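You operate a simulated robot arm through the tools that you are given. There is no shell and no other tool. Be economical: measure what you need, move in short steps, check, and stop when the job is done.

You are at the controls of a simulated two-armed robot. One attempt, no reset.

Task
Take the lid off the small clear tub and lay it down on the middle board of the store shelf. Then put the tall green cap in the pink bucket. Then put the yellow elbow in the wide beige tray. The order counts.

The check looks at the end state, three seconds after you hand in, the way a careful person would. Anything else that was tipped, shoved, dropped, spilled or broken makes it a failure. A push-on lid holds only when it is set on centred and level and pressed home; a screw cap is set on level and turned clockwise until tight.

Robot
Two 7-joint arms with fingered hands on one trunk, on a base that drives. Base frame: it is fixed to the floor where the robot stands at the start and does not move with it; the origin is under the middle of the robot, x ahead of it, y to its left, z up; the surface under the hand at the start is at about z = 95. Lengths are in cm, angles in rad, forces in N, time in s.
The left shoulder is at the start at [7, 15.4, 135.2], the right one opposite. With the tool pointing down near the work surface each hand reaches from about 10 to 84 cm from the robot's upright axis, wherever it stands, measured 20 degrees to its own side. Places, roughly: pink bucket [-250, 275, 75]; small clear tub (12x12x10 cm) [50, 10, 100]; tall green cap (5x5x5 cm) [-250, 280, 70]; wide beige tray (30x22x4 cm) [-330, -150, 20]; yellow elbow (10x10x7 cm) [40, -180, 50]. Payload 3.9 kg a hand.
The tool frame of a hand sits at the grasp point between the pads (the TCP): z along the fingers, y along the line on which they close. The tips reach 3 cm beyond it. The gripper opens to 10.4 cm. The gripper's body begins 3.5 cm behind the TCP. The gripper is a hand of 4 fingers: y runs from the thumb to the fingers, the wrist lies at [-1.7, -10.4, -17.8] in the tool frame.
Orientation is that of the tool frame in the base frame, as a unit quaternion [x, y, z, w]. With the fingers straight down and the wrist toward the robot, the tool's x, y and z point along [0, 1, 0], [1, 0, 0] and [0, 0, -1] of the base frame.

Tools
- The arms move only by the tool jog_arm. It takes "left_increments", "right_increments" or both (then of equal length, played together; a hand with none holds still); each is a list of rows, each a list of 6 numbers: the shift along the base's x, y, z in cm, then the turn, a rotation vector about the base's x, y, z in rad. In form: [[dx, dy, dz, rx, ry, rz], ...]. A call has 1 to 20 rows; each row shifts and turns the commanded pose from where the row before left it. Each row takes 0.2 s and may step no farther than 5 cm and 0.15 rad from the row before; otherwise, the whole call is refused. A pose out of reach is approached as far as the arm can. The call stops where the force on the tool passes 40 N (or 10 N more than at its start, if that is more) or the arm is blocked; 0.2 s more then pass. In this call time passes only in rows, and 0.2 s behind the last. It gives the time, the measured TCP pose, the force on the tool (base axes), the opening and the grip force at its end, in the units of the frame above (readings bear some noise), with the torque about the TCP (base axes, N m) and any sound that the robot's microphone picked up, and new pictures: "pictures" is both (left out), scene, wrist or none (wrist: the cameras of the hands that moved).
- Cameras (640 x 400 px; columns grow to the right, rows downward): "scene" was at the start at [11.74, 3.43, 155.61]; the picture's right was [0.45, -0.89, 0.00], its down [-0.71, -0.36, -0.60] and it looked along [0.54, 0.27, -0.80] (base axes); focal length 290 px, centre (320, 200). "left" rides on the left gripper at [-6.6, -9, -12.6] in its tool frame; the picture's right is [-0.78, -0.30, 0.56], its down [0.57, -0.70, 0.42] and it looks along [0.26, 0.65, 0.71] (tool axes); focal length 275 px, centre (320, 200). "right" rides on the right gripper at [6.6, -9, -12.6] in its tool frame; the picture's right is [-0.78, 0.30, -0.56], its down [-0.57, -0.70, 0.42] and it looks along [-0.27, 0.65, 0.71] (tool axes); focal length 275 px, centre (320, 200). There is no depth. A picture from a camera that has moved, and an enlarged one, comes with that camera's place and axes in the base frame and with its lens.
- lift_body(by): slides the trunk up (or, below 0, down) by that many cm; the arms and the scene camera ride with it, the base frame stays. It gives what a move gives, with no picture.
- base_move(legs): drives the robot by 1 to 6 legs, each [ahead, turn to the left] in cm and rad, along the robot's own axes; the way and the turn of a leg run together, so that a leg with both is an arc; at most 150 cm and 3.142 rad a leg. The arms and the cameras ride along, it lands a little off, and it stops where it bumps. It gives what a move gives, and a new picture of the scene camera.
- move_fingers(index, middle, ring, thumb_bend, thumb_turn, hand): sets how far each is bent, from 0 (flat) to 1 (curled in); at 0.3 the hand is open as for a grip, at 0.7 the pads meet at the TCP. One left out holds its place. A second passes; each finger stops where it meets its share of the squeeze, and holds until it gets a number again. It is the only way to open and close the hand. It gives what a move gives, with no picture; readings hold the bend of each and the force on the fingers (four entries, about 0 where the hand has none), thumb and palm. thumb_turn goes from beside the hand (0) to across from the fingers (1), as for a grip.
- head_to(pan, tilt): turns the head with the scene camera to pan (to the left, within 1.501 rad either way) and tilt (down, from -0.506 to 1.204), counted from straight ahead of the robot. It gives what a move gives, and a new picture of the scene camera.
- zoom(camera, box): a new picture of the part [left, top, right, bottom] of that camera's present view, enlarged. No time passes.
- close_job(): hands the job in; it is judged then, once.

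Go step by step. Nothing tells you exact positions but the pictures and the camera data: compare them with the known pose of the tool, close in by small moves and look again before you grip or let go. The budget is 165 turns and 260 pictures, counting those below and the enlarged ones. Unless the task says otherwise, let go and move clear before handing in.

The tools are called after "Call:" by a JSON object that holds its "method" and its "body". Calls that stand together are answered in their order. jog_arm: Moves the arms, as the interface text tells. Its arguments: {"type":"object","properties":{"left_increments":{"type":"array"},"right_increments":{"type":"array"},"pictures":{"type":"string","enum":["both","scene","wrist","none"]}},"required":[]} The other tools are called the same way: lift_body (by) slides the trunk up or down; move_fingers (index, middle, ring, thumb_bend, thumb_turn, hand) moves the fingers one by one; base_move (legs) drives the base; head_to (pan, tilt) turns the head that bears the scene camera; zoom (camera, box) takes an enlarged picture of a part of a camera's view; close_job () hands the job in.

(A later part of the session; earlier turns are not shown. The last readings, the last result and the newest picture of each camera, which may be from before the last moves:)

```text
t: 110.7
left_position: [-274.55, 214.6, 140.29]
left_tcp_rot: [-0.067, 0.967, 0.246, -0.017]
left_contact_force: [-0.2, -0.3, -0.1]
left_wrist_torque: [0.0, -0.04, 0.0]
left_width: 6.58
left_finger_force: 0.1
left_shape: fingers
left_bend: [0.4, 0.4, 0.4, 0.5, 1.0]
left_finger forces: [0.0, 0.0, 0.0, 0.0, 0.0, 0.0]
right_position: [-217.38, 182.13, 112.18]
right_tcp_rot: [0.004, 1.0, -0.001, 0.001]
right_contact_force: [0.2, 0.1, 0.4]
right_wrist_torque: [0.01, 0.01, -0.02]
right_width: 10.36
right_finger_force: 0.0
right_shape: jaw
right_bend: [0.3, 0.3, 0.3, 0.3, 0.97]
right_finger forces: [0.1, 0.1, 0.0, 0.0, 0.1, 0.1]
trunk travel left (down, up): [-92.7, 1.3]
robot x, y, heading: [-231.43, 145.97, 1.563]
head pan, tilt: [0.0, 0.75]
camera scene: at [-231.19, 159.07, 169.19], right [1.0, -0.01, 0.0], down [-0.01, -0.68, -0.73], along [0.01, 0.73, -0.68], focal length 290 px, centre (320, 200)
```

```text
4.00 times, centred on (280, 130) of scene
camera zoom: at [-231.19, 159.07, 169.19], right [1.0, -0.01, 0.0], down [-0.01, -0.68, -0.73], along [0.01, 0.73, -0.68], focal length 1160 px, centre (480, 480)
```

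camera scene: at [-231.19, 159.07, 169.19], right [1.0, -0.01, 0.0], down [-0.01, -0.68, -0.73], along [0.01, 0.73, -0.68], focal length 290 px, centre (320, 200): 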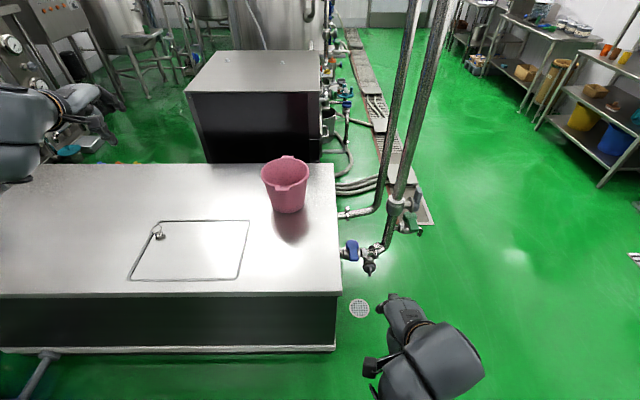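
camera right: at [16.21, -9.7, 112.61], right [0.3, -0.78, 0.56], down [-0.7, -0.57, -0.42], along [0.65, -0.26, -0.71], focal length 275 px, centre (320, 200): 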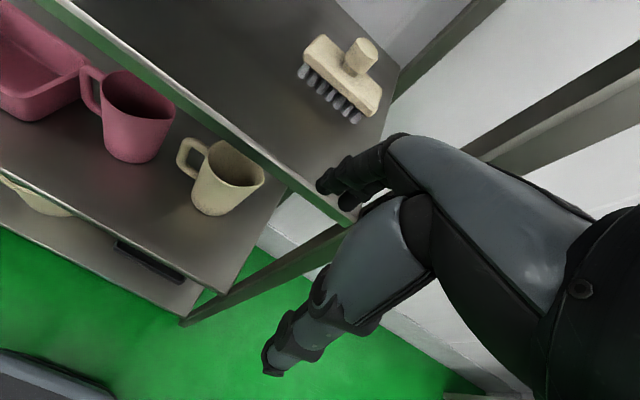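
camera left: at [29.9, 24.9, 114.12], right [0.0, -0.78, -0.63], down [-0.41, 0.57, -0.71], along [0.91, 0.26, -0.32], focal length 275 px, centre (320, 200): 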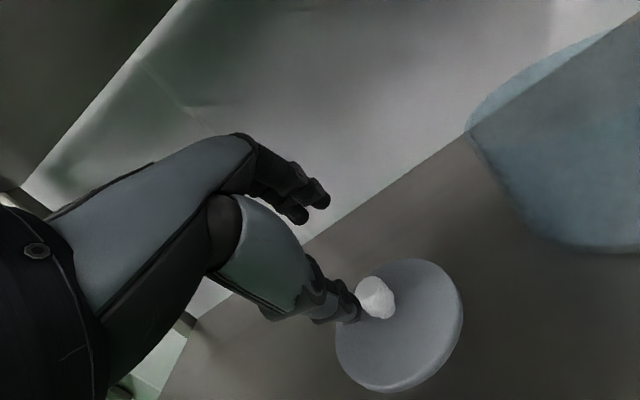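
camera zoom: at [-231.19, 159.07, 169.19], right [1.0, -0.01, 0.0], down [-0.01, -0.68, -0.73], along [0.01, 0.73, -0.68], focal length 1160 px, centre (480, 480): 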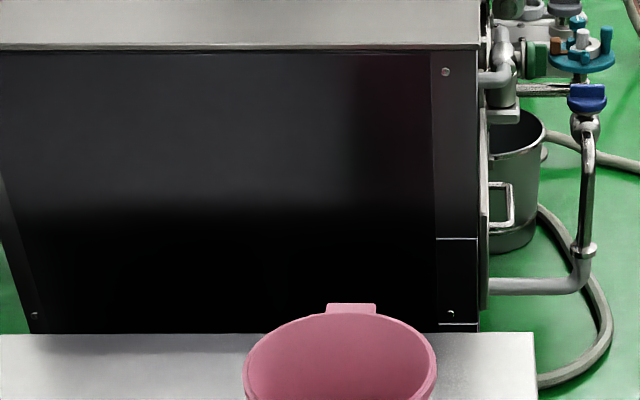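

The spot behind the bucket is still hidden. I'll shift left for a view past it and to get closer.

Call:
{"method": "base_move", "body": {"legs": [[0, 1.1], [58, 0], [0, -1.3]]}}

Call:
{"method": "zoom", "body": {"camera": "scene", "box": [300, 60, 540, 210]}}

```text
t: 120.0
left_position: [-310.67, 249.62, 140.32]
left_tcp_rot: [0.031, 0.969, 0.246, 0.01]
left_contact_force: [0.0, -0.6, 0.5]
left_wrist_torque: [0.04, 0.01, -0.03]
left_width: 6.63
left_finger_force: 0.0
left_shape: fingers
left_bend: [0.4, 0.4, 0.4, 0.5, 1.0]
left_finger forces: [0.1, 0.0, 0.1, 0.0, 0.0, 0.1]
right_position: [-261.11, 206.32, 112.13]
right_tcp_rot: [0.106, 0.994, 0.0, 0.0]
right_contact_force: [0.3, 0.0, 0.1]
right_wrist_torque: [-0.04, 0.01, 0.03]
right_width: 10.38
right_finger_force: 0.1
right_shape: jaw
right_bend: [0.3, 0.3, 0.3, 0.3, 0.97]
right_finger forces: [0.1, 0.0, 0.0, 0.1, 0.0, 0.0]
trunk travel left (down, up): [-92.7, 1.3]
robot x, y, heading: [-282.26, 173.57, 1.365]
head pan, tilt: [0.0, 0.75]
camera scene: at [-279.42, 186.5, 169.18], right [0.98, -0.21, 0.0], down [-0.14, -0.67, -0.73], along [0.15, 0.71, -0.68], focal length 290 px, centre (320, 200)
```

scene: 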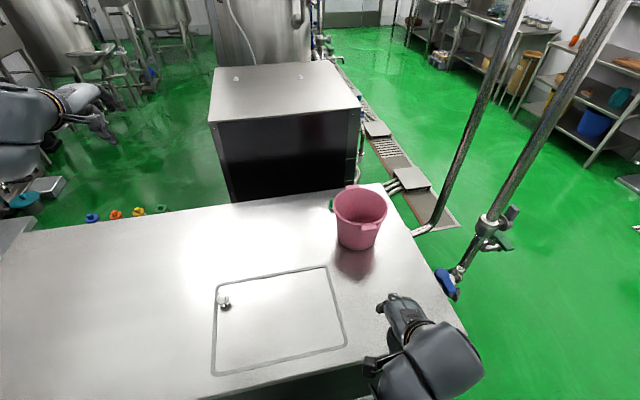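

```text
2.67 times, centred on (420, 135) of scene
camera zoom: at [-279.42, 186.5, 169.18], right [0.98, -0.21, 0.0], down [-0.14, -0.67, -0.73], along [0.15, 0.71, -0.68], focal length 773 px, centre (53, 373)
```

zoom: 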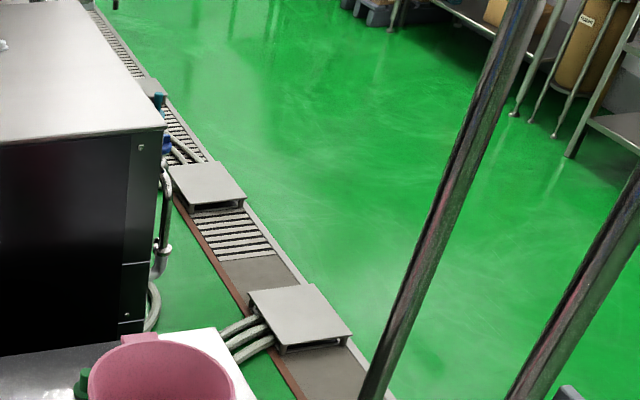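

A green cap peeks out behind the bucket's left. Zooming in.

Call:
{"method": "zoom", "body": {"camera": "scene", "box": [300, 170, 400, 260]}}

```text
4.44 times, centred on (350, 215) of scene
camera zoom: at [-279.42, 186.5, 169.18], right [0.98, -0.21, 0.0], down [-0.14, -0.67, -0.73], along [0.15, 0.71, -0.68], focal length 1289 px, centre (187, 133)
```

zoom: 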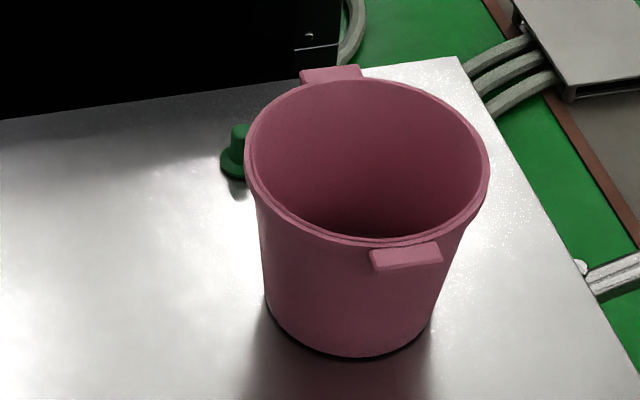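

The green cap (hat-shaped) is at about [-252, 286, 67-72], behind the bucket. It's a long reach, so I'll check how near the base can come to the box.

Call:
{"method": "head_to", "body": {"pan": 0.0, "tilt": 1.2}}

```text
t: 120.8
left_position: [-310.71, 249.53, 140.48]
left_tcp_rot: [0.032, 0.969, 0.247, 0.009]
left_contact_force: [-0.5, 0.0, 0.4]
left_wrist_torque: [-0.01, -0.01, -0.01]
left_width: 6.61
left_finger_force: 0.1
left_shape: fingers
left_bend: [0.4, 0.4, 0.4, 0.5, 1.0]
left_finger forces: [0.0, 0.0, 0.0, 0.1, 0.0, 0.0]
right_position: [-261.0, 206.36, 112.25]
right_tcp_rot: [0.107, 0.994, -0.001, 0.0]
right_contact_force: [-0.1, -0.5, -0.3]
right_wrist_torque: [-0.02, 0.03, 0.01]
right_width: 10.39
right_finger_force: 0.0
right_shape: jaw
right_bend: [0.3, 0.3, 0.3, 0.3, 0.97]
right_finger forces: [0.1, 0.0, 0.1, 0.0, 0.1, 0.1]
trunk travel left (down, up): [-92.7, 1.3]
robot x, y, heading: [-282.4, 173.19, 1.353]
head pan, tilt: [0.0, 1.201]
camera scene: at [-279.91, 183.89, 166.01], right [0.98, -0.21, 0.0], down [-0.2, -0.91, -0.36], along [0.08, 0.35, -0.93], focal length 290 px, centre (320, 200)
```

scene: 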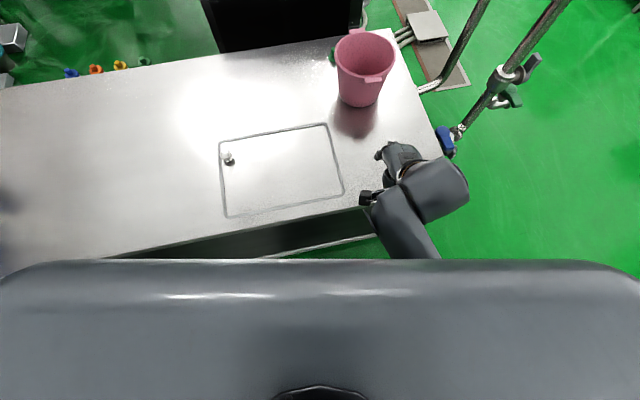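

I'll creep forward toward the box to learn how near the base can stand; both hands are well above the box top.

Call:
{"method": "base_move", "body": {"legs": [[16, 0.2]]}}

Call:
{"method": "base_move", "body": {"legs": [[7, 0]]}}

```text
t: 122.3
left_position: [-323.4, 257.96, 140.6]
left_tcp_rot: [-0.065, 0.966, 0.249, -0.016]
left_contact_force: [0.2, -0.8, -0.5]
left_wrist_torque: [-0.01, 0.0, -0.02]
left_width: 6.63
left_finger_force: 0.1
left_shape: fingers
left_bend: [0.4, 0.4, 0.4, 0.5, 1.0]
left_finger forces: [0.0, 0.1, 0.0, 0.0, 0.1, 0.1]
right_position: [-266.12, 225.64, 112.3]
right_tcp_rot: [0.005, 1.0, 0.0, 0.0]
right_contact_force: [-0.5, -0.5, -0.5]
right_wrist_torque: [0.03, 0.02, 0.01]
right_width: 10.38
right_finger_force: 0.1
right_shape: jaw
right_bend: [0.3, 0.3, 0.3, 0.3, 0.97]
right_finger forces: [0.0, 0.0, 0.1, 0.1, 0.0, 0.0]
trunk travel left (down, up): [-92.7, 1.3]
robot x, y, heading: [-280.3, 189.69, 1.557]
head pan, tilt: [0.0, 1.201]
camera scene: at [-280.06, 199.69, 166.04], right [1.0, -0.01, 0.0], down [-0.01, -0.93, -0.36], along [0.0, 0.36, -0.93], focal length 290 px, centre (320, 200)
```

scene: 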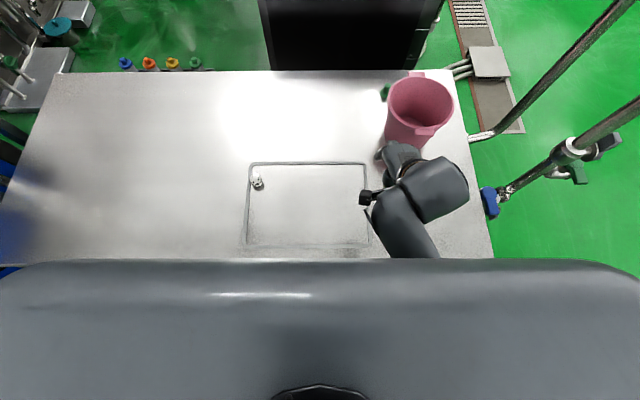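

```text
t: 123.4
left_position: [-323.38, 261.46, 140.12]
left_tcp_rot: [-0.066, 0.967, 0.244, -0.017]
left_contact_force: [0.5, 0.1, -0.4]
left_wrist_torque: [-0.03, 0.01, -0.03]
left_width: 6.64
left_finger_force: 0.0
left_shape: fingers
left_bend: [0.4, 0.4, 0.4, 0.5, 1.0]
left_finger forces: [0.0, 0.0, 0.0, 0.0, 0.0, 0.0]
right_position: [-266.16, 228.72, 111.98]
right_tcp_rot: [0.006, 1.0, -0.003, 0.0]
right_contact_force: [0.8, 0.8, -0.7]
right_wrist_torque: [0.0, 0.0, -0.01]
right_width: 10.34
right_finger_force: 0.2
right_shape: jaw
right_bend: [0.3, 0.3, 0.3, 0.3, 0.97]
right_finger forces: [0.1, 0.0, 0.0, 0.1, 0.0, 0.0]
trunk travel left (down, up): [-92.7, 1.3]
robot x, y, heading: [-280.35, 192.07, 1.57]
head pan, tilt: [0.0, 1.201]
stopped in leg 1: the robot was blocked; the commanded pose is now the measured one
camera scene: at [-280.14, 203.24, 165.96], right [1.0, 0.0, 0.0], down [0.0, -0.93, -0.36], along [0.0, 0.36, -0.93], focal length 290 px, centre (320, 200)
```

scene: 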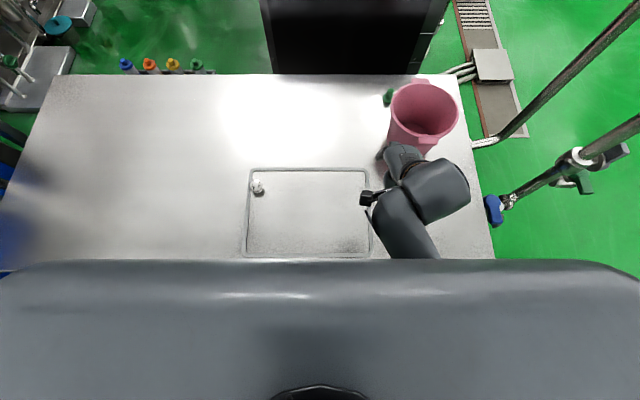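

The base stops at y≈192. The left arm, with the robot turned right, should reach the cap from the bucket's left side. First I'll fold the left hand in, away from the pipes on the right.

Call:
{"method": "jog_arm", "body": {"left_increments": [[0, -4, -2, -0.12, 0, 0], [0, -4, -2, -0.12, 0, 0], [0, -4, -2, -0.12, 0, 0], [1, -4, -2, -0.12, 0, 0], [1, -4, -2, 0, 0, 0], [1, -4, -2, 0, 0, 0], [1, -3, -2, 0, 0, 0]], "right_increments": [[0, -3, 3, 0, 0, 0], [0, -3, 3, 0, 0, 0], [0, -3, 3, 0, 0, 0], [0, 0, 3, 0, 0, 0], [0, 0, 3, 0, 0, 0], [0, 0, 0, 0, 0, 0], [0, 0, 0, 0, 0, 0]], "pictures": "scene"}}

Call:
{"method": "zoom", "body": {"camera": "scene", "box": [340, 50, 500, 150]}}

```text
t: 124.5
left_position: [-322.32, 244.01, 132.27]
left_tcp_rot: [-0.059, 0.998, 0.013, -0.03]
left_contact_force: [-0.5, -1.3, 0.0]
left_wrist_torque: [0.06, 0.02, 0.02]
left_width: 6.67
left_finger_force: 0.0
left_shape: fingers
left_bend: [0.4, 0.4, 0.4, 0.5, 1.0]
left_finger forces: [0.1, 0.0, 0.1, 0.1, 0.1, 0.1]
right_position: [-263.84, 219.99, 109.83]
right_tcp_rot: [-0.107, 0.981, -0.08, 0.139]
right_contact_force: [0.0, -1.3, 0.3]
right_wrist_torque: [-0.01, 0.02, 0.02]
right_width: 10.39
right_finger_force: 0.0
right_shape: jaw
right_bend: [0.3, 0.3, 0.3, 0.3, 0.97]
right_finger forces: [0.0, 0.1, 0.0, 0.0, 0.0, 0.1]
right hand out of reach, approached as far as the arm can: row 2, 3, 4, 5
trunk travel left (down, up): [-92.7, 1.3]
robot x, y, heading: [-280.3, 192.1, 1.571]
head pan, tilt: [0.0, 1.201]
stopped in row 5 (right hand): the arm was blocked; the commanded pose is now the measured one
camera scene: at [-280.19, 201.93, 166.05], right [1.0, 0.0, 0.0], down [0.0, -0.93, -0.37], along [0.0, 0.37, -0.93], focal length 290 px, centre (320, 200)
```

scene: 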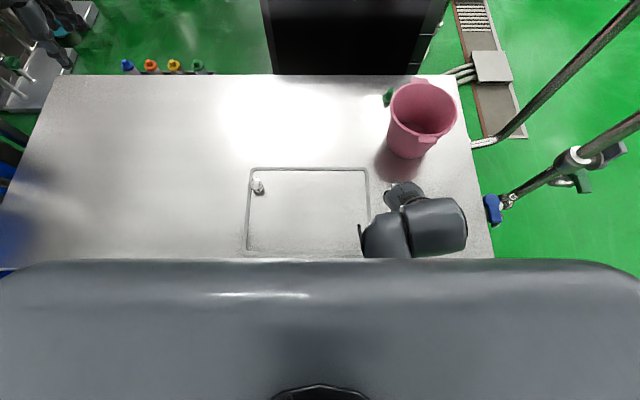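

```text
4.00 times, centred on (420, 100) of scene
camera zoom: at [-280.19, 201.93, 166.05], right [1.0, 0.0, 0.0], down [0.0, -0.93, -0.37], along [0.0, 0.37, -0.93], focal length 1160 px, centre (-80, 600)
```

zoom: 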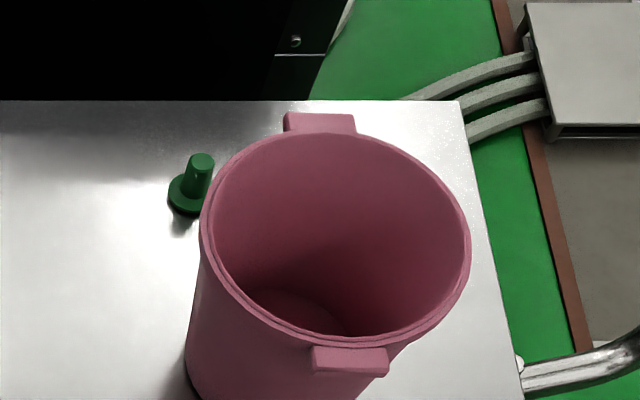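

The cap is at about [-251.8, 287.4]. Repositioning the base now: right and turned, close to the box.

Call:
{"method": "base_move", "body": {"legs": [[-11, 0], [0, -1.12], [24, 0], [0, 0.22]]}}

Call:
{"method": "head_to", "body": {"pan": 0.9, "tilt": 1.0}}

```text
t: 129.7
left_position: [-240.48, 248.28, 131.91]
left_tcp_rot: [0.461, 0.887, 0.024, -0.031]
left_contact_force: [0.7, 0.8, 0.1]
left_wrist_torque: [0.0, 0.04, 0.0]
left_width: 6.67
left_finger_force: 0.1
left_shape: fingers
left_bend: [0.4, 0.4, 0.4, 0.5, 1.0]
left_finger forces: [0.1, 0.0, 0.1, 0.0, 0.1, 0.0]
right_position: [-233.32, 184.75, 109.76]
right_tcp_rot: [0.41, 0.897, -0.143, 0.082]
right_contact_force: [-0.6, 0.6, 0.7]
right_wrist_torque: [0.01, -0.03, -0.02]
right_width: 10.39
right_finger_force: 0.1
right_shape: jaw
right_bend: [0.3, 0.3, 0.3, 0.3, 0.97]
right_finger forces: [0.0, 0.0, 0.0, 0.1, 0.1, 0.0]
trunk travel left (down, up): [-92.7, 1.3]
robot x, y, heading: [-265.82, 184.56, 0.519]
head pan, tilt: [0.0, 1.201]
stopped in leg 3: the robot was blocked; the commanded pose is now the measured one
camera scene: at [-256.5, 190.26, 166.01], right [0.5, -0.87, 0.0], down [-0.81, -0.47, -0.36], along [0.31, 0.18, -0.93], focal length 290 px, centre (320, 200)
```

scene: 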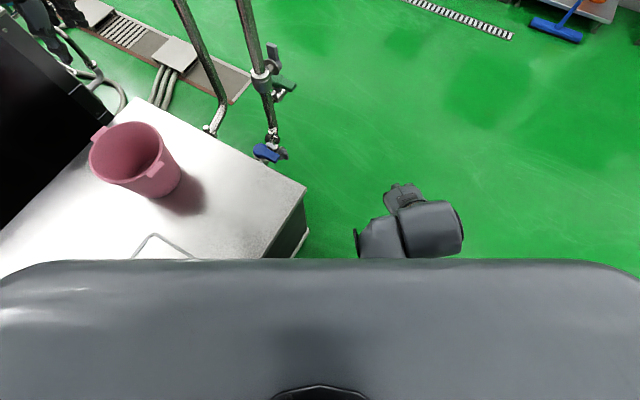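

```text
t: 130.8
left_position: [-240.5, 247.94, 131.88]
left_tcp_rot: [0.46, 0.887, 0.025, -0.031]
left_contact_force: [-0.3, 0.3, -0.1]
left_wrist_torque: [0.01, 0.01, 0.01]
left_width: 6.64
left_finger_force: 0.0
left_shape: fingers
left_bend: [0.4, 0.4, 0.4, 0.5, 1.0]
left_finger forces: [0.0, 0.1, 0.0, 0.1, 0.0, 0.0]
right_position: [-233.49, 184.49, 109.74]
right_tcp_rot: [0.41, 0.897, -0.143, 0.081]
right_contact_force: [0.0, 0.0, -0.1]
right_wrist_torque: [-0.01, 0.0, 0.02]
right_width: 10.38
right_finger_force: 0.1
right_shape: jaw
right_bend: [0.3, 0.3, 0.3, 0.3, 0.97]
right_finger forces: [0.0, 0.1, 0.1, 0.0, 0.0, 0.0]
trunk travel left (down, up): [-92.7, 1.3]
robot x, y, heading: [-265.78, 184.57, 0.519]
head pan, tilt: [0.901, 1.0]
camera scene: at [-260.37, 194.11, 167.26], right [0.99, -0.15, 0.0], down [-0.12, -0.83, -0.54], along [0.08, 0.53, -0.84], focal length 290 px, centre (320, 200)
```

scene: 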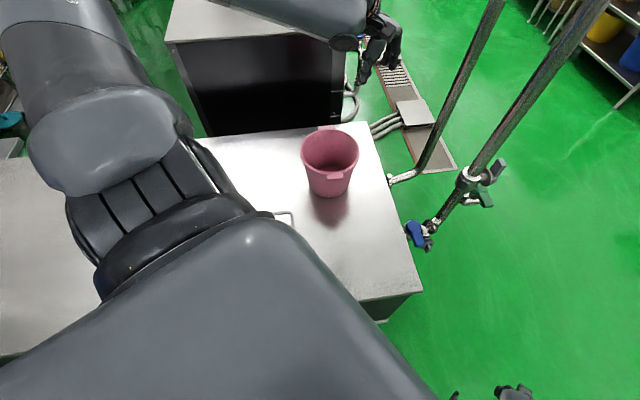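

The base is square-ish, so turned 30° it stops earlier. Standing sideways along the box (heading 0) brings the left shoulder nearest; I'll back along the box first and swing the left hand out over the box.

Call:
{"method": "base_move", "body": {"legs": [[0, -0.519], [-64, 0]]}}

Call:
{"method": "jog_arm", "body": {"left_increments": [[-4, 1, 0, 0, 0, 0.1], [-4, 2, 0, 0, 0, 0.1], [-4, 2, 0, 0, 0, 0.1], [-4, 2, -1, 0, 0, 0.1], [-4, 2, -1, 0, 0, 0.1], [-4, 2, -1, 0, 0, 0.1], [-4, 2, -1, 0, 0, 0.1], [-4, 2, -1, 0, 0, 0.1]], "pictures": "scene"}}

```text
t: 135.8
left_position: [-274.79, 226.71, 131.9]
left_tcp_rot: [0.67, 0.741, 0.032, -0.025]
left_contact_force: [-0.2, -0.2, 0.4]
left_wrist_torque: [-0.02, 0.01, 0.0]
left_width: 6.65
left_finger_force: 0.0
left_shape: fingers
left_bend: [0.4, 0.4, 0.4, 0.5, 1.0]
left_finger forces: [0.0, 0.1, 0.1, 0.1, 0.1, 0.0]
right_position: [-300.01, 167.85, 109.8]
right_tcp_rot: [0.624, 0.764, -0.16, 0.041]
right_contact_force: [-0.9, -0.2, 0.8]
right_wrist_torque: [-0.03, 0.0, -0.01]
right_width: 10.38
right_finger_force: 0.0
right_shape: jaw
right_bend: [0.3, 0.3, 0.3, 0.3, 0.97]
right_finger forces: [0.0, 0.1, 0.0, 0.0, 0.1, 0.0]
trunk travel left (down, up): [-92.7, 1.3]
robot x, y, heading: [-328.01, 184.08, 0.006]
head pan, tilt: [0.901, 1.0]
camera scene: at [-318.52, 189.63, 167.26], right [0.79, -0.61, 0.0], down [-0.52, -0.66, -0.54], along [0.33, 0.43, -0.84], focal length 290 px, centre (320, 200)
```

scene: 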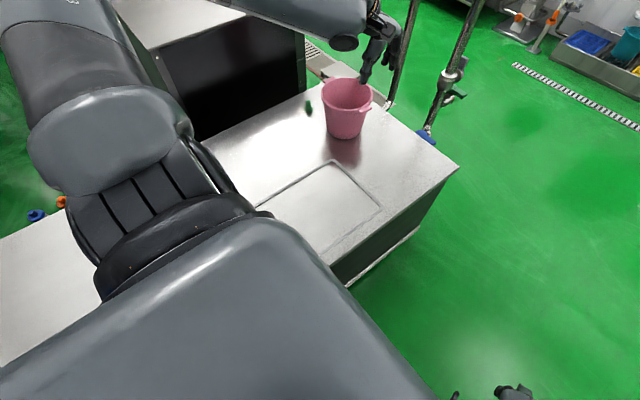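

```text
t: 137.6
left_position: [-302.62, 237.07, 121.34]
left_tcp_rot: [0.328, 0.944, 0.021, -0.034]
left_contact_force: [0.3, -0.1, 0.5]
left_wrist_torque: [-0.05, 0.0, 0.03]
left_width: 6.67
left_finger_force: 0.0
left_shape: fingers
left_bend: [0.4, 0.4, 0.4, 0.5, 1.0]
left_finger forces: [0.1, 0.0, 0.0, 0.0, 0.1, 0.1]
left hand out of reach, approached as far as the arm can: row 4, 5, 6, 7, 8
right_position: [-300.12, 168.0, 109.8]
right_tcp_rot: [0.623, 0.764, -0.16, 0.043]
right_contact_force: [0.4, -0.6, -0.2]
right_wrist_torque: [-0.01, 0.01, 0.0]
right_width: 10.4
right_finger_force: 0.0
right_shape: jaw
right_bend: [0.3, 0.3, 0.3, 0.3, 0.97]
right_finger forces: [0.0, 0.1, 0.0, 0.0, 0.0, 0.0]
trunk travel left (down, up): [-92.7, 1.3]
robot x, y, heading: [-328.24, 183.84, 0.01]
head pan, tilt: [0.901, 1.0]
camera scene: at [-318.91, 189.71, 167.27], right [0.79, -0.61, 0.0], down [-0.52, -0.66, -0.54], along [0.33, 0.43, -0.84], focal length 290 px, centre (320, 200)
```

scene: 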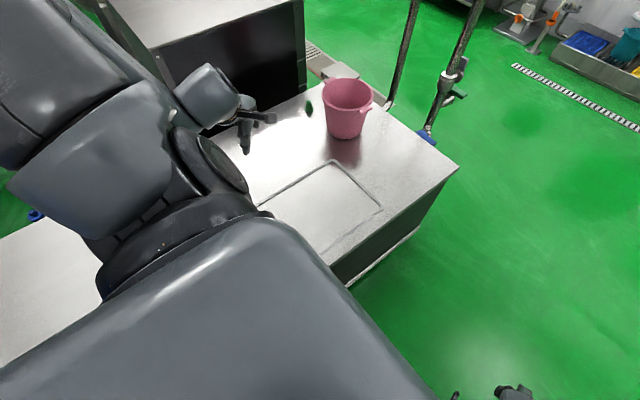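

The hand yaw is now about right (50°). Arcing in along the box.

Call:
{"method": "base_move", "body": {"legs": [[0, 0.27], [57, -0.28]]}}

```text
t: 141.1
left_position: [-266.76, 245.44, 122.05]
left_tcp_rot: [0.292, 0.956, 0.023, -0.025]
left_contact_force: [-0.6, -0.3, -0.1]
left_wrist_torque: [-0.02, -0.08, -0.03]
left_width: 6.65
left_finger_force: 0.0
left_shape: fingers
left_bend: [0.4, 0.4, 0.4, 0.5, 1.0]
left_finger forces: [0.0, 0.1, 0.0, 0.1, 0.0, 0.0]
right_position: [-258.65, 176.14, 110.1]
right_tcp_rot: [0.597, 0.785, -0.156, 0.062]
right_contact_force: [-0.6, -1.1, 2.2]
right_wrist_torque: [0.1, -0.09, 0.01]
right_width: 10.43
right_finger_force: 0.1
right_shape: jaw
right_bend: [0.3, 0.3, 0.3, 0.3, 0.97]
right_finger forces: [0.0, 0.0, 0.0, 0.0, 0.0, 0.0]
trunk travel left (down, up): [-92.7, 1.3]
robot x, y, heading: [-285.91, 190.06, 0.156]
head pan, tilt: [0.901, 1.0]
stopped in leg 2: the robot was blocked; the commanded pose is now the measured one
camera scene: at [-279.92, 196.99, 167.44], right [0.87, -0.49, 0.01], down [-0.4, -0.73, -0.55], along [0.28, 0.47, -0.84], focal length 290 px, centre (320, 200)
```

scene: 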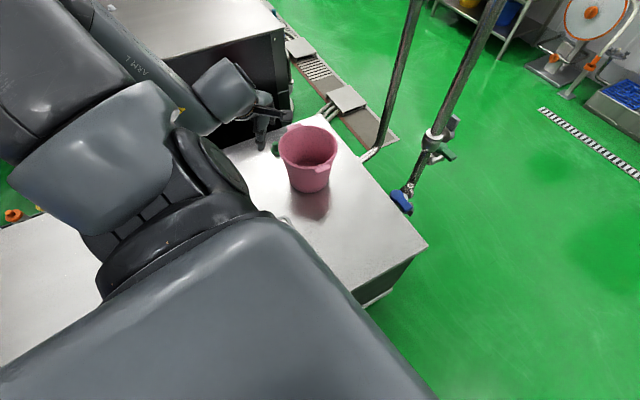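

Blocked lightly; straightening and sliding ahead.

Call:
{"method": "base_move", "body": {"legs": [[0, -0.08], [15, -0.06]]}}

Call:
{"method": "zoom", "body": {"camera": "scene", "box": [200, 80, 360, 180]}}

```text
t: 142.7
left_position: [-255.33, 243.51, 122.19]
left_tcp_rot: [0.334, 0.942, 0.025, -0.026]
left_contact_force: [-0.9, -0.5, 0.2]
left_wrist_torque: [-0.02, -0.02, 0.01]
left_width: 6.65
left_finger_force: 0.1
left_shape: fingers
left_bend: [0.4, 0.4, 0.4, 0.5, 1.0]
left_finger forces: [0.1, 0.0, 0.1, 0.0, 0.0, 0.1]
right_position: [-253.62, 174.09, 108.95]
right_tcp_rot: [0.624, 0.761, -0.171, 0.057]
right_contact_force: [-0.9, 0.5, -0.5]
right_wrist_torque: [-0.01, -0.11, 0.02]
right_width: 10.4
right_finger_force: 0.1
right_shape: jaw
right_bend: [0.3, 0.3, 0.3, 0.3, 0.97]
right_finger forces: [0.0, 0.1, 0.1, 0.0, 0.0, 0.0]
trunk travel left (down, up): [-92.7, 1.3]
robot x, y, heading: [-279.01, 190.0, 0.16]
head pan, tilt: [0.901, 1.0]
stopped in leg 2: the robot was blocked; the commanded pose is now the measured one
camera scene: at [-272.98, 197.11, 167.39], right [0.87, -0.49, 0.01], down [-0.4, -0.73, -0.55], along [0.28, 0.47, -0.84], focal length 290 px, centre (320, 200)
```

scene: 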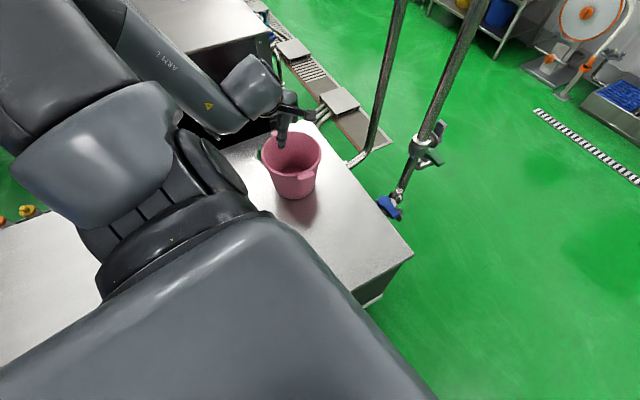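

```text
4.00 times, centred on (280, 130) of scene
camera zoom: at [-272.98, 197.11, 167.39], right [0.87, -0.49, 0.01], down [-0.4, -0.73, -0.55], along [0.28, 0.47, -0.84], focal length 1160 px, centre (480, 480)
```

zoom: 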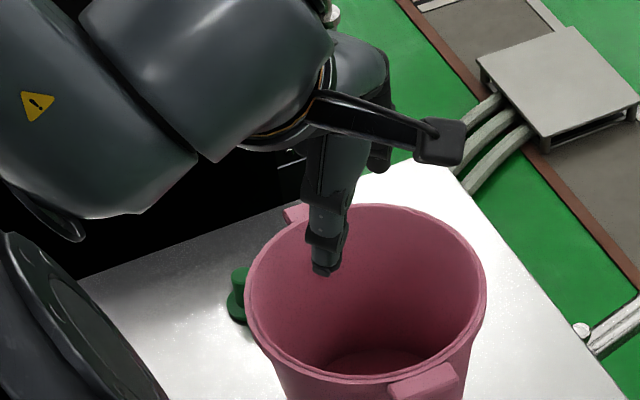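

The base position is good enough. Next, extend the left hand at height and tilt it forward, then lower the trunk in stages.

Call:
{"method": "jog_arm", "body": {"left_increments": [[-1, 4.5, 0, 0.101, -0.082, 0], [-1, 4.5, 0, 0.101, -0.082, 0], [-1, 4.5, 0, 0.101, -0.082, 0], [-1, 4.5, 0, 0.101, -0.082, 0], [0, 4.5, -1, 0.101, -0.082, 0], [0, 4.5, -2, 0, 0, 0], [0, 4, -2, 0, 0, 0]], "pictures": "both"}}

```text
t: 144.3
left_position: [-255.07, 268.41, 122.08]
left_tcp_rot: [0.307, 0.893, 0.321, 0.072]
left_contact_force: [0.1, -0.3, -0.5]
left_wrist_torque: [-0.03, 0.03, 0.01]
left_width: 6.66
left_finger_force: 0.0
left_shape: fingers
left_bend: [0.4, 0.4, 0.4, 0.5, 1.0]
left_finger forces: [0.1, 0.1, 0.0, 0.0, 0.1, 0.1]
left hand out of reach, approached as far as the arm can: row 6, 7
right_position: [-251.48, 174.09, 108.67]
right_tcp_rot: [0.625, 0.76, -0.171, 0.051]
right_contact_force: [-0.1, -0.2, 0.0]
right_wrist_torque: [0.02, 0.06, -0.03]
right_width: 10.39
right_finger_force: 0.0
right_shape: jaw
right_bend: [0.3, 0.3, 0.3, 0.3, 0.97]
right_finger forces: [0.0, 0.1, 0.0, 0.1, 0.1, 0.0]
trunk travel left (down, up): [-92.7, 1.3]
robot x, y, heading: [-279.1, 190.37, 0.161]
head pan, tilt: [0.901, 1.0]
camera scene: at [-269.96, 197.06, 167.24], right [0.87, -0.49, 0.0], down [-0.42, -0.73, -0.54], along [0.26, 0.47, -0.84], focal length 290 px, centre (320, 200)
camera left: at [-258.42, 252.66, 125.85], right [0.65, -0.34, -0.67], down [-0.67, 0.14, -0.73], along [0.35, 0.93, -0.14], focal length 275 px, centre (320, 200)
```

scene: 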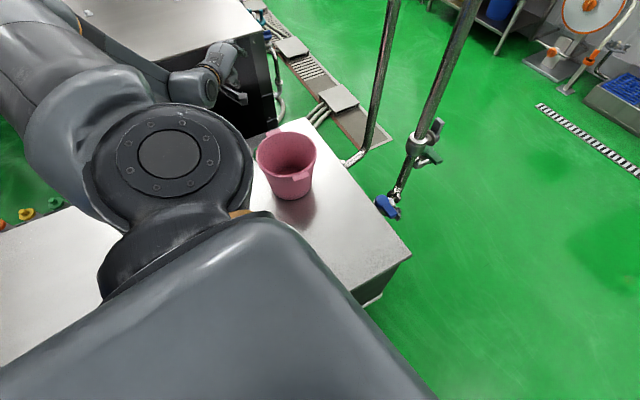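
left: 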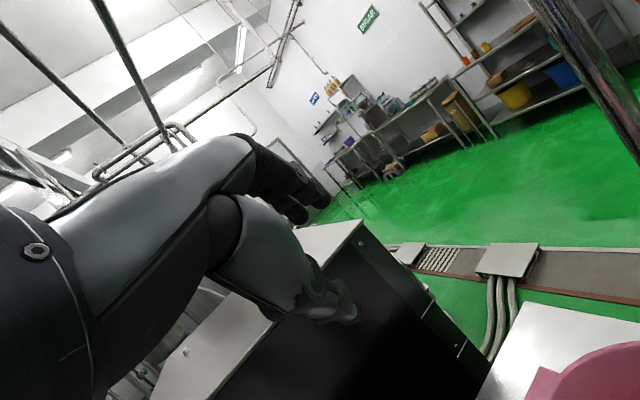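

Moving the hand left of the bucket, then lowering the trunk 30 cm.

Call:
{"method": "jog_arm", "body": {"left_increments": [[-4, 0, 0, 0, 0, 0], [-4, 0, 0, 0, 0, 0], [-4, 0, 0, 0, 0, 0], [-3, 0, 0, 0, 0, 0]], "pictures": "none"}}

Call:
{"method": "lift_body", "body": {"by": -30}}

Call:
{"method": "jog_arm", "body": {"left_increments": [[0, 3, 0, 0, 0, 0], [0, 3, 0, 0, 0, 0], [0, 2, 0, 0, 0, 0]], "pictures": "both"}}

```text
t: 145.3
left_position: [-262.54, 267.96, 123.25]
left_tcp_rot: [0.306, 0.893, 0.322, 0.075]
left_contact_force: [-0.7, -0.7, 0.2]
left_wrist_torque: [0.0, 0.02, 0.01]
left_width: 6.68
left_finger_force: 0.1
left_shape: fingers
left_bend: [0.4, 0.4, 0.4, 0.5, 1.0]
left_finger forces: [0.0, 0.0, 0.0, 0.0, 0.0, 0.0]
left hand out of reach, approached as far as the arm can: row 1, 2, 3, 4
right_position: [-252.15, 174.29, 108.81]
right_tcp_rot: [0.625, 0.759, -0.172, 0.052]
right_contact_force: [-0.3, -0.1, 0.1]
right_wrist_torque: [0.01, 0.03, -0.04]
right_width: 10.4
right_finger_force: 0.0
right_shape: jaw
right_bend: [0.3, 0.3, 0.3, 0.3, 0.97]
right_finger forces: [0.0, 0.0, 0.0, 0.0, 0.0, 0.1]
trunk travel left (down, up): [-92.7, 1.3]
robot x, y, heading: [-278.99, 189.73, 0.159]
head pan, tilt: [0.901, 1.0]
```

```text
t: 148.3
left_position: [-262.23, 266.83, 94.08]
left_tcp_rot: [0.306, 0.892, 0.327, 0.071]
left_contact_force: [-0.7, 0.3, -0.1]
left_wrist_torque: [0.01, 0.0, 0.01]
left_width: 6.65
left_finger_force: 0.1
left_shape: fingers
left_bend: [0.4, 0.4, 0.4, 0.5, 1.0]
left_finger forces: [0.0, 0.0, 0.0, 0.1, 0.1, 0.0]
right_position: [-251.77, 173.32, 78.46]
right_tcp_rot: [0.625, 0.761, -0.168, 0.048]
right_contact_force: [-0.6, 0.1, 0.0]
right_wrist_torque: [-0.02, 0.0, 0.0]
right_width: 10.36
right_finger_force: 0.1
right_shape: jaw
right_bend: [0.3, 0.3, 0.3, 0.3, 0.97]
right_finger forces: [0.1, 0.0, 0.0, 0.0, 0.0, 0.0]
trunk travel left (down, up): [-62.7, 31.3]
robot x, y, heading: [-279.09, 190.51, 0.157]
head pan, tilt: [0.901, 1.0]
```

```text
t: 149.1
left_position: [-262.35, 267.88, 94.61]
left_tcp_rot: [0.304, 0.892, 0.329, 0.069]
left_contact_force: [0.8, 0.5, 0.3]
left_wrist_torque: [-0.01, 0.01, -0.01]
left_width: 6.66
left_finger_force: 0.2
left_shape: fingers
left_bend: [0.4, 0.4, 0.4, 0.5, 1.0]
left_finger forces: [0.1, 0.0, 0.0, 0.0, 0.0, 0.0]
left hand out of reach, approached as far as the arm can: row 1, 2, 3
right_position: [-251.72, 173.32, 78.43]
right_tcp_rot: [0.625, 0.761, -0.168, 0.05]
right_contact_force: [-0.1, 0.0, -0.4]
right_wrist_torque: [-0.01, 0.03, 0.0]
right_width: 10.37
right_finger_force: 0.1
right_shape: jaw
right_bend: [0.3, 0.3, 0.3, 0.3, 0.97]
right_finger forces: [0.0, 0.1, 0.1, 0.0, 0.1, 0.0]
trunk travel left (down, up): [-62.7, 31.3]
robot x, y, heading: [-279.38, 190.42, 0.155]
head pan, tilt: [0.901, 1.0]
camera scene: at [-270.37, 195.76, 137.26], right [0.87, -0.49, -0.01], down [-0.41, -0.73, -0.55], along [0.26, 0.48, -0.84], focal length 290 px, centre (320, 200)
camera left: at [-265.46, 251.96, 98.28], right [0.66, -0.33, -0.68], down [-0.67, 0.15, -0.72], along [0.34, 0.93, -0.13], focal length 275 px, centre (320, 200)
```

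scene: 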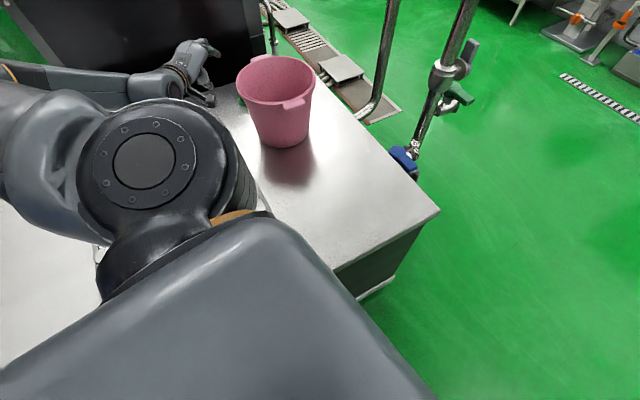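
left: 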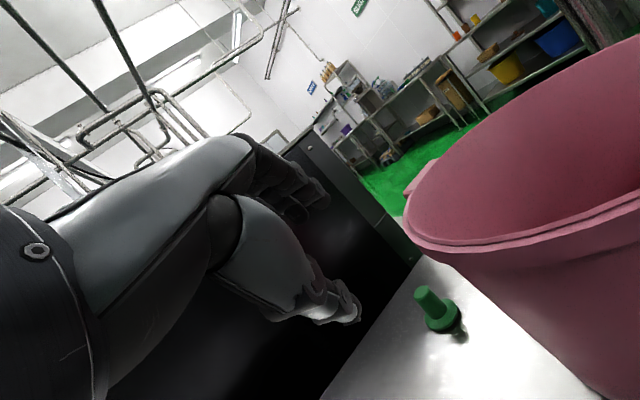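

The cap is visible in the wrist camera at about [-251.5, 286.5]. The arm seems limited by wrist orientation; I'll test another hand yaw while pushing forward.

Call:
{"method": "jog_arm", "body": {"left_increments": [[0, 0, 0, 0, 0, 0.15], [0, 0, 0, 0, 0, 0.15], [0, 3, 0, 0, 0, 0], [0, 3, 0, 0, 0, 0]], "pictures": "none"}}

Call:
{"method": "jog_arm", "body": {"left_increments": [[0, 0, 0, 0, 0, 0.15], [0, 0, 0, 0, 0, 0.15], [0, 3, 0, 0, 0, 0]], "pictures": "scene"}}

```text
t: 150.1
left_position: [-262.51, 273.94, 94.56]
left_tcp_rot: [0.168, 0.927, 0.334, 0.024]
left_contact_force: [-0.3, 0.0, -0.4]
left_wrist_torque: [-0.02, 0.01, 0.01]
left_width: 6.65
left_finger_force: 0.0
left_shape: fingers
left_bend: [0.4, 0.4, 0.4, 0.5, 1.0]
left_finger forces: [0.0, 0.0, 0.1, 0.0, 0.1, 0.0]
right_position: [-251.84, 173.3, 78.56]
right_tcp_rot: [0.625, 0.761, -0.168, 0.05]
right_contact_force: [0.3, -0.9, 0.0]
right_wrist_torque: [0.0, -0.05, -0.02]
right_width: 10.41
right_finger_force: 0.1
right_shape: jaw
right_bend: [0.3, 0.3, 0.3, 0.3, 0.97]
right_finger forces: [0.0, 0.0, 0.0, 0.0, 0.0, 0.1]
trunk travel left (down, up): [-62.7, 31.3]
robot x, y, heading: [-278.99, 190.14, 0.158]
head pan, tilt: [0.901, 1.0]
```

```text
t: 150.9
left_position: [-262.43, 276.98, 94.49]
left_tcp_rot: [0.027, 0.942, 0.335, -0.026]
left_contact_force: [-0.1, 0.7, 0.6]
left_wrist_torque: [0.02, 0.01, 0.01]
left_width: 6.67
left_finger_force: 0.0
left_shape: fingers
left_bend: [0.4, 0.4, 0.4, 0.5, 1.0]
left_finger forces: [0.1, 0.0, 0.0, 0.0, 0.1, 0.0]
right_position: [-251.77, 173.23, 78.58]
right_tcp_rot: [0.626, 0.76, -0.169, 0.05]
right_contact_force: [-1.3, 0.8, -0.2]
right_wrist_torque: [0.02, 0.0, 0.02]
right_width: 10.39
right_finger_force: 0.0
right_shape: jaw
right_bend: [0.3, 0.3, 0.3, 0.3, 0.97]
right_finger forces: [0.1, 0.1, 0.1, 0.1, 0.1, 0.0]
trunk travel left (down, up): [-62.7, 31.3]
robot x, y, heading: [-279.14, 190.45, 0.161]
head pan, tilt: [0.901, 1.0]
camera scene: at [-270.4, 195.8, 137.33], right [0.87, -0.49, -0.01], down [-0.41, -0.73, -0.55], along [0.26, 0.48, -0.84], focal length 290 px, centre (320, 200)
```

scene: 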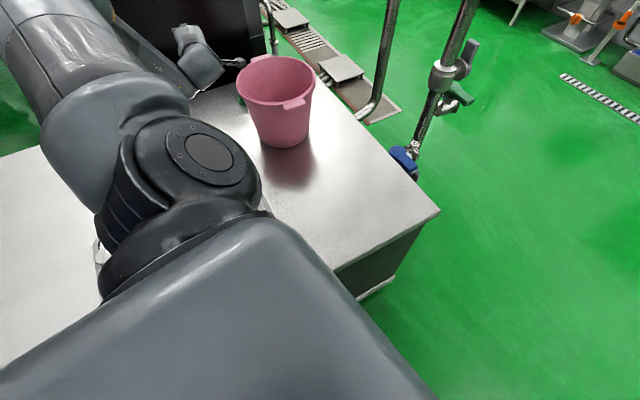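

With the hand pointing straight along +y the reach is fine. I'll extend further and then turn the yaw back partway.

Call:
{"method": "jog_arm", "body": {"left_increments": [[-1, 3, -1, 0, 0, 0], [-1, 3, -1, 0, 0, 0], [-1, 2, -1, 0, 0, 0], [0, 0, 0, 0, 0, -0.1], [0, 0, 0, 0, 0, -0.1]], "pictures": "none"}}

Call:
{"method": "jog_arm", "body": {"left_increments": [[0, 0, 0, 0, 0, -0.1], [0, 0, 0, 0, 0, -0.1], [0, 0, 0, 0, 0, -0.1]], "pictures": "scene"}}

```text
t: 152.1
left_position: [-264.02, 284.45, 90.89]
left_tcp_rot: [0.11, 0.938, 0.328, 0.006]
left_contact_force: [0.2, 0.1, 0.0]
left_wrist_torque: [0.02, 0.04, 0.01]
left_width: 6.66
left_finger_force: 0.1
left_shape: fingers
left_bend: [0.4, 0.4, 0.4, 0.5, 1.0]
left_finger forces: [0.1, 0.0, 0.1, 0.1, 0.0, 0.0]
left hand out of reach, approached as far as the arm can: row 5
right_position: [-251.84, 173.22, 78.6]
right_tcp_rot: [0.625, 0.76, -0.169, 0.05]
right_contact_force: [0.7, -0.3, 1.2]
right_wrist_torque: [-0.01, 0.04, -0.03]
right_width: 10.39
right_finger_force: 0.1
right_shape: jaw
right_bend: [0.3, 0.3, 0.3, 0.3, 0.97]
right_finger forces: [0.0, 0.0, 0.0, 0.0, 0.0, 0.0]
trunk travel left (down, up): [-62.7, 31.3]
robot x, y, heading: [-279.09, 190.21, 0.158]
head pan, tilt: [0.901, 1.0]
```

```text
t: 152.9
left_position: [-257.37, 283.31, 91.18]
left_tcp_rot: [0.215, 0.921, 0.32, 0.053]
left_contact_force: [-0.7, 0.6, 1.0]
left_wrist_torque: [0.02, 0.01, -0.01]
left_width: 6.64
left_finger_force: 0.1
left_shape: fingers
left_bend: [0.4, 0.4, 0.4, 0.5, 1.0]
left_finger forces: [0.0, 0.0, 0.1, 0.0, 0.0, 0.0]
left hand out of reach, approached as far as the arm can: row 1, 2, 3
right_position: [-251.78, 173.22, 78.74]
right_tcp_rot: [0.625, 0.761, -0.169, 0.05]
right_contact_force: [0.3, 0.2, 0.1]
right_wrist_torque: [0.01, -0.01, -0.03]
right_width: 10.4
right_finger_force: 0.0
right_shape: jaw
right_bend: [0.3, 0.3, 0.3, 0.3, 0.97]
right_finger forces: [0.0, 0.0, 0.0, 0.0, 0.1, 0.1]
trunk travel left (down, up): [-62.7, 31.3]
robot x, y, heading: [-279.08, 190.38, 0.16]
head pan, tilt: [0.901, 1.0]
camera scene: at [-270.39, 195.82, 137.33], right [0.87, -0.49, -0.01], down [-0.41, -0.73, -0.55], along [0.26, 0.48, -0.84], focal length 290 px, centre (320, 200)
```

scene: 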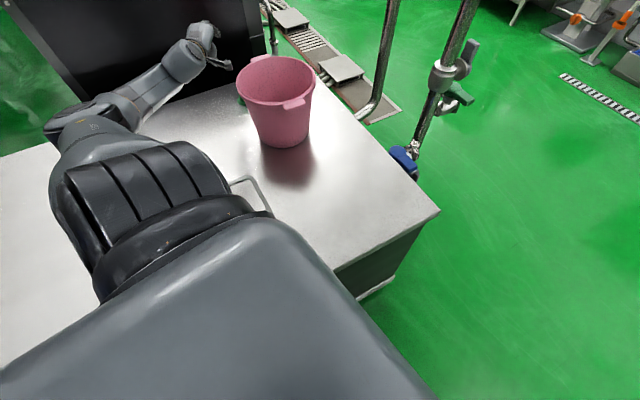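

The arm found a good posture: forearm from the left, clear of the bucket. Checking with the wrist camera.

Call:
{"method": "jog_arm", "body": {"left_increments": [[0, 0, 0, 0, 0, 0]], "pictures": "wrist"}}

Call:
{"method": "zoom", "body": {"camera": "scene", "box": [120, 0, 320, 130]}}

```text
t: 153.3
left_position: [-257.13, 283.35, 91.44]
left_tcp_rot: [0.214, 0.921, 0.321, 0.054]
left_contact_force: [0.3, 0.1, -0.5]
left_wrist_torque: [0.02, -0.03, 0.03]
left_width: 6.66
left_finger_force: 0.1
left_shape: fingers
left_bend: [0.4, 0.4, 0.4, 0.5, 1.0]
left_finger forces: [0.0, 0.1, 0.0, 0.0, 0.1, 0.0]
right_position: [-251.9, 173.26, 78.44]
right_tcp_rot: [0.625, 0.761, -0.168, 0.051]
right_contact_force: [0.2, -0.5, 0.3]
right_wrist_torque: [-0.03, 0.0, -0.01]
right_width: 10.41
right_finger_force: 0.1
right_shape: jaw
right_bend: [0.3, 0.3, 0.3, 0.3, 0.97]
right_finger forces: [0.0, 0.0, 0.0, 0.1, 0.0, 0.0]
trunk travel left (down, up): [-62.7, 31.3]
robot x, y, heading: [-279.21, 190.09, 0.154]
head pan, tilt: [0.901, 1.0]
camera left: at [-257.41, 267.14, 95.64], right [0.73, -0.22, -0.65], down [-0.67, -0.01, -0.74], along [0.16, 0.97, -0.15], focal length 275 px, centre (320, 200)
```

left: 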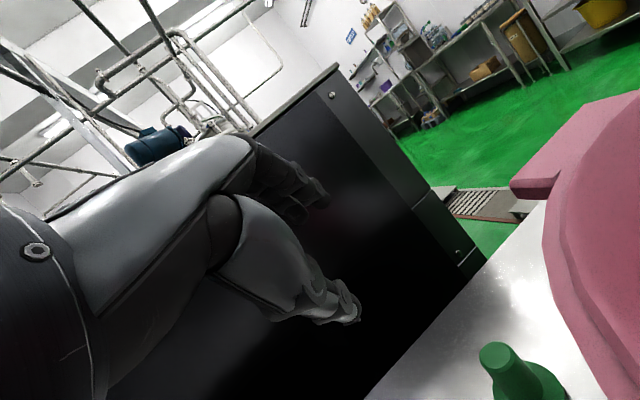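

```text
3.08 times, centred on (220, 65) of scene
camera zoom: at [-270.39, 195.82, 137.33], right [0.87, -0.49, -0.01], down [-0.41, -0.73, -0.55], along [0.26, 0.48, -0.84], focal length 892 px, centre (628, 615)
```

zoom: 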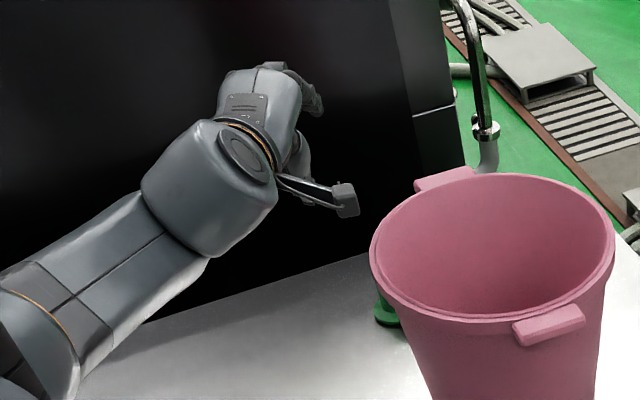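

The cap is 5 cm right and 3 cm ahead, but the camera boom on the hand's right side would meet the bucket. I'll roll the hand about its pointing axis so that the boom moves left, and see if the arm allows it.

Call:
{"method": "jog_arm", "body": {"left_increments": [[0, 0, 0, 0.04, 0.08, -0.118], [0, 0, 0, 0.04, 0.08, -0.118], [0, 0, 0, 0.04, 0.08, -0.118], [0, 0, 0, 0.04, 0.08, -0.118]], "pictures": "none"}}

Call:
{"method": "jog_arm", "body": {"left_increments": [[0, 0, 0, 0.04, 0.08, -0.118], [0, 0, 0, 0.04, 0.08, -0.118]], "pictures": "both"}}

```text
t: 154.3
left_position: [-260.26, 283.97, 90.95]
left_tcp_rot: [0.49, 0.804, 0.335, -0.039]
left_contact_force: [-0.2, 0.0, -0.1]
left_wrist_torque: [-0.02, -0.01, -0.02]
left_width: 6.65
left_finger_force: 0.1
left_shape: fingers
left_bend: [0.4, 0.4, 0.4, 0.5, 1.0]
left_finger forces: [0.0, 0.0, 0.0, 0.0, 0.0, 0.0]
left hand out of reach, approached as far as the arm can: row 1
right_position: [-251.84, 173.15, 78.6]
right_tcp_rot: [0.626, 0.76, -0.169, 0.05]
right_contact_force: [-0.4, 0.0, -0.1]
right_wrist_torque: [0.03, -0.01, -0.01]
right_width: 10.39
right_finger_force: 0.0
right_shape: jaw
right_bend: [0.3, 0.3, 0.3, 0.3, 0.97]
right_finger forces: [0.0, 0.0, 0.0, 0.1, 0.0, 0.0]
trunk travel left (down, up): [-62.7, 31.3]
robot x, y, heading: [-279.4, 190.31, 0.156]
head pan, tilt: [0.901, 1.0]
```

```text
t: 154.9
left_position: [-258.36, 284.2, 93.88]
left_tcp_rot: [0.589, 0.72, 0.358, -0.08]
left_contact_force: [-0.2, 0.0, 0.6]
left_wrist_torque: [-0.03, 0.0, -0.02]
left_width: 6.65
left_finger_force: 0.0
left_shape: fingers
left_bend: [0.4, 0.4, 0.4, 0.5, 1.0]
left_finger forces: [0.1, 0.1, 0.0, 0.0, 0.0, 0.1]
left hand out of reach, approached as far as the arm can: row 2
right_position: [-251.91, 173.22, 78.53]
right_tcp_rot: [0.625, 0.761, -0.168, 0.05]
right_contact_force: [-0.5, 0.2, -0.5]
right_wrist_torque: [-0.03, 0.01, -0.01]
right_width: 10.37
right_finger_force: 0.1
right_shape: jaw
right_bend: [0.3, 0.3, 0.3, 0.3, 0.97]
right_finger forces: [0.1, 0.0, 0.0, 0.0, 0.1, 0.0]
trunk travel left (down, up): [-62.7, 31.3]
robot x, y, heading: [-279.07, 190.59, 0.156]
head pan, tilt: [0.901, 1.0]
camera scene: at [-270.38, 195.82, 137.32], right [0.87, -0.49, -0.01], down [-0.41, -0.73, -0.55], along [0.26, 0.48, -0.84], focal length 290 px, centre (320, 200)
camera left: at [-268.47, 271.0, 95.9], right [0.13, -0.29, -0.95], down [-0.67, 0.68, -0.3], along [0.73, 0.68, -0.11], focal length 275 px, centre (320, 200)
```

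scene: 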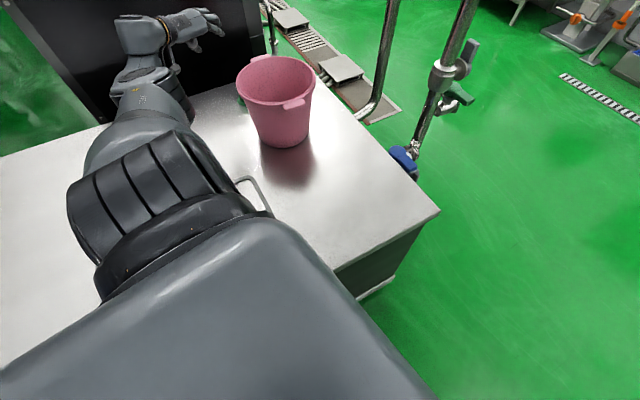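
left: 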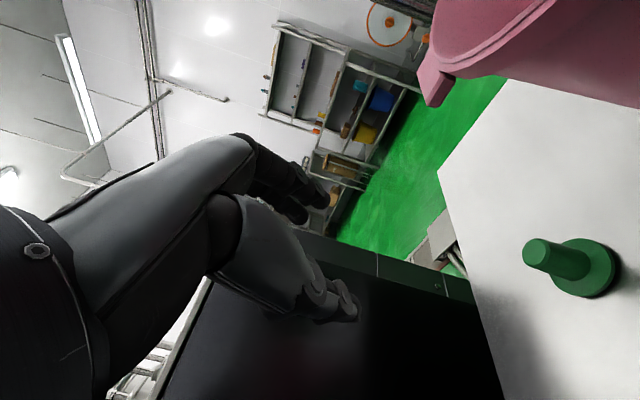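

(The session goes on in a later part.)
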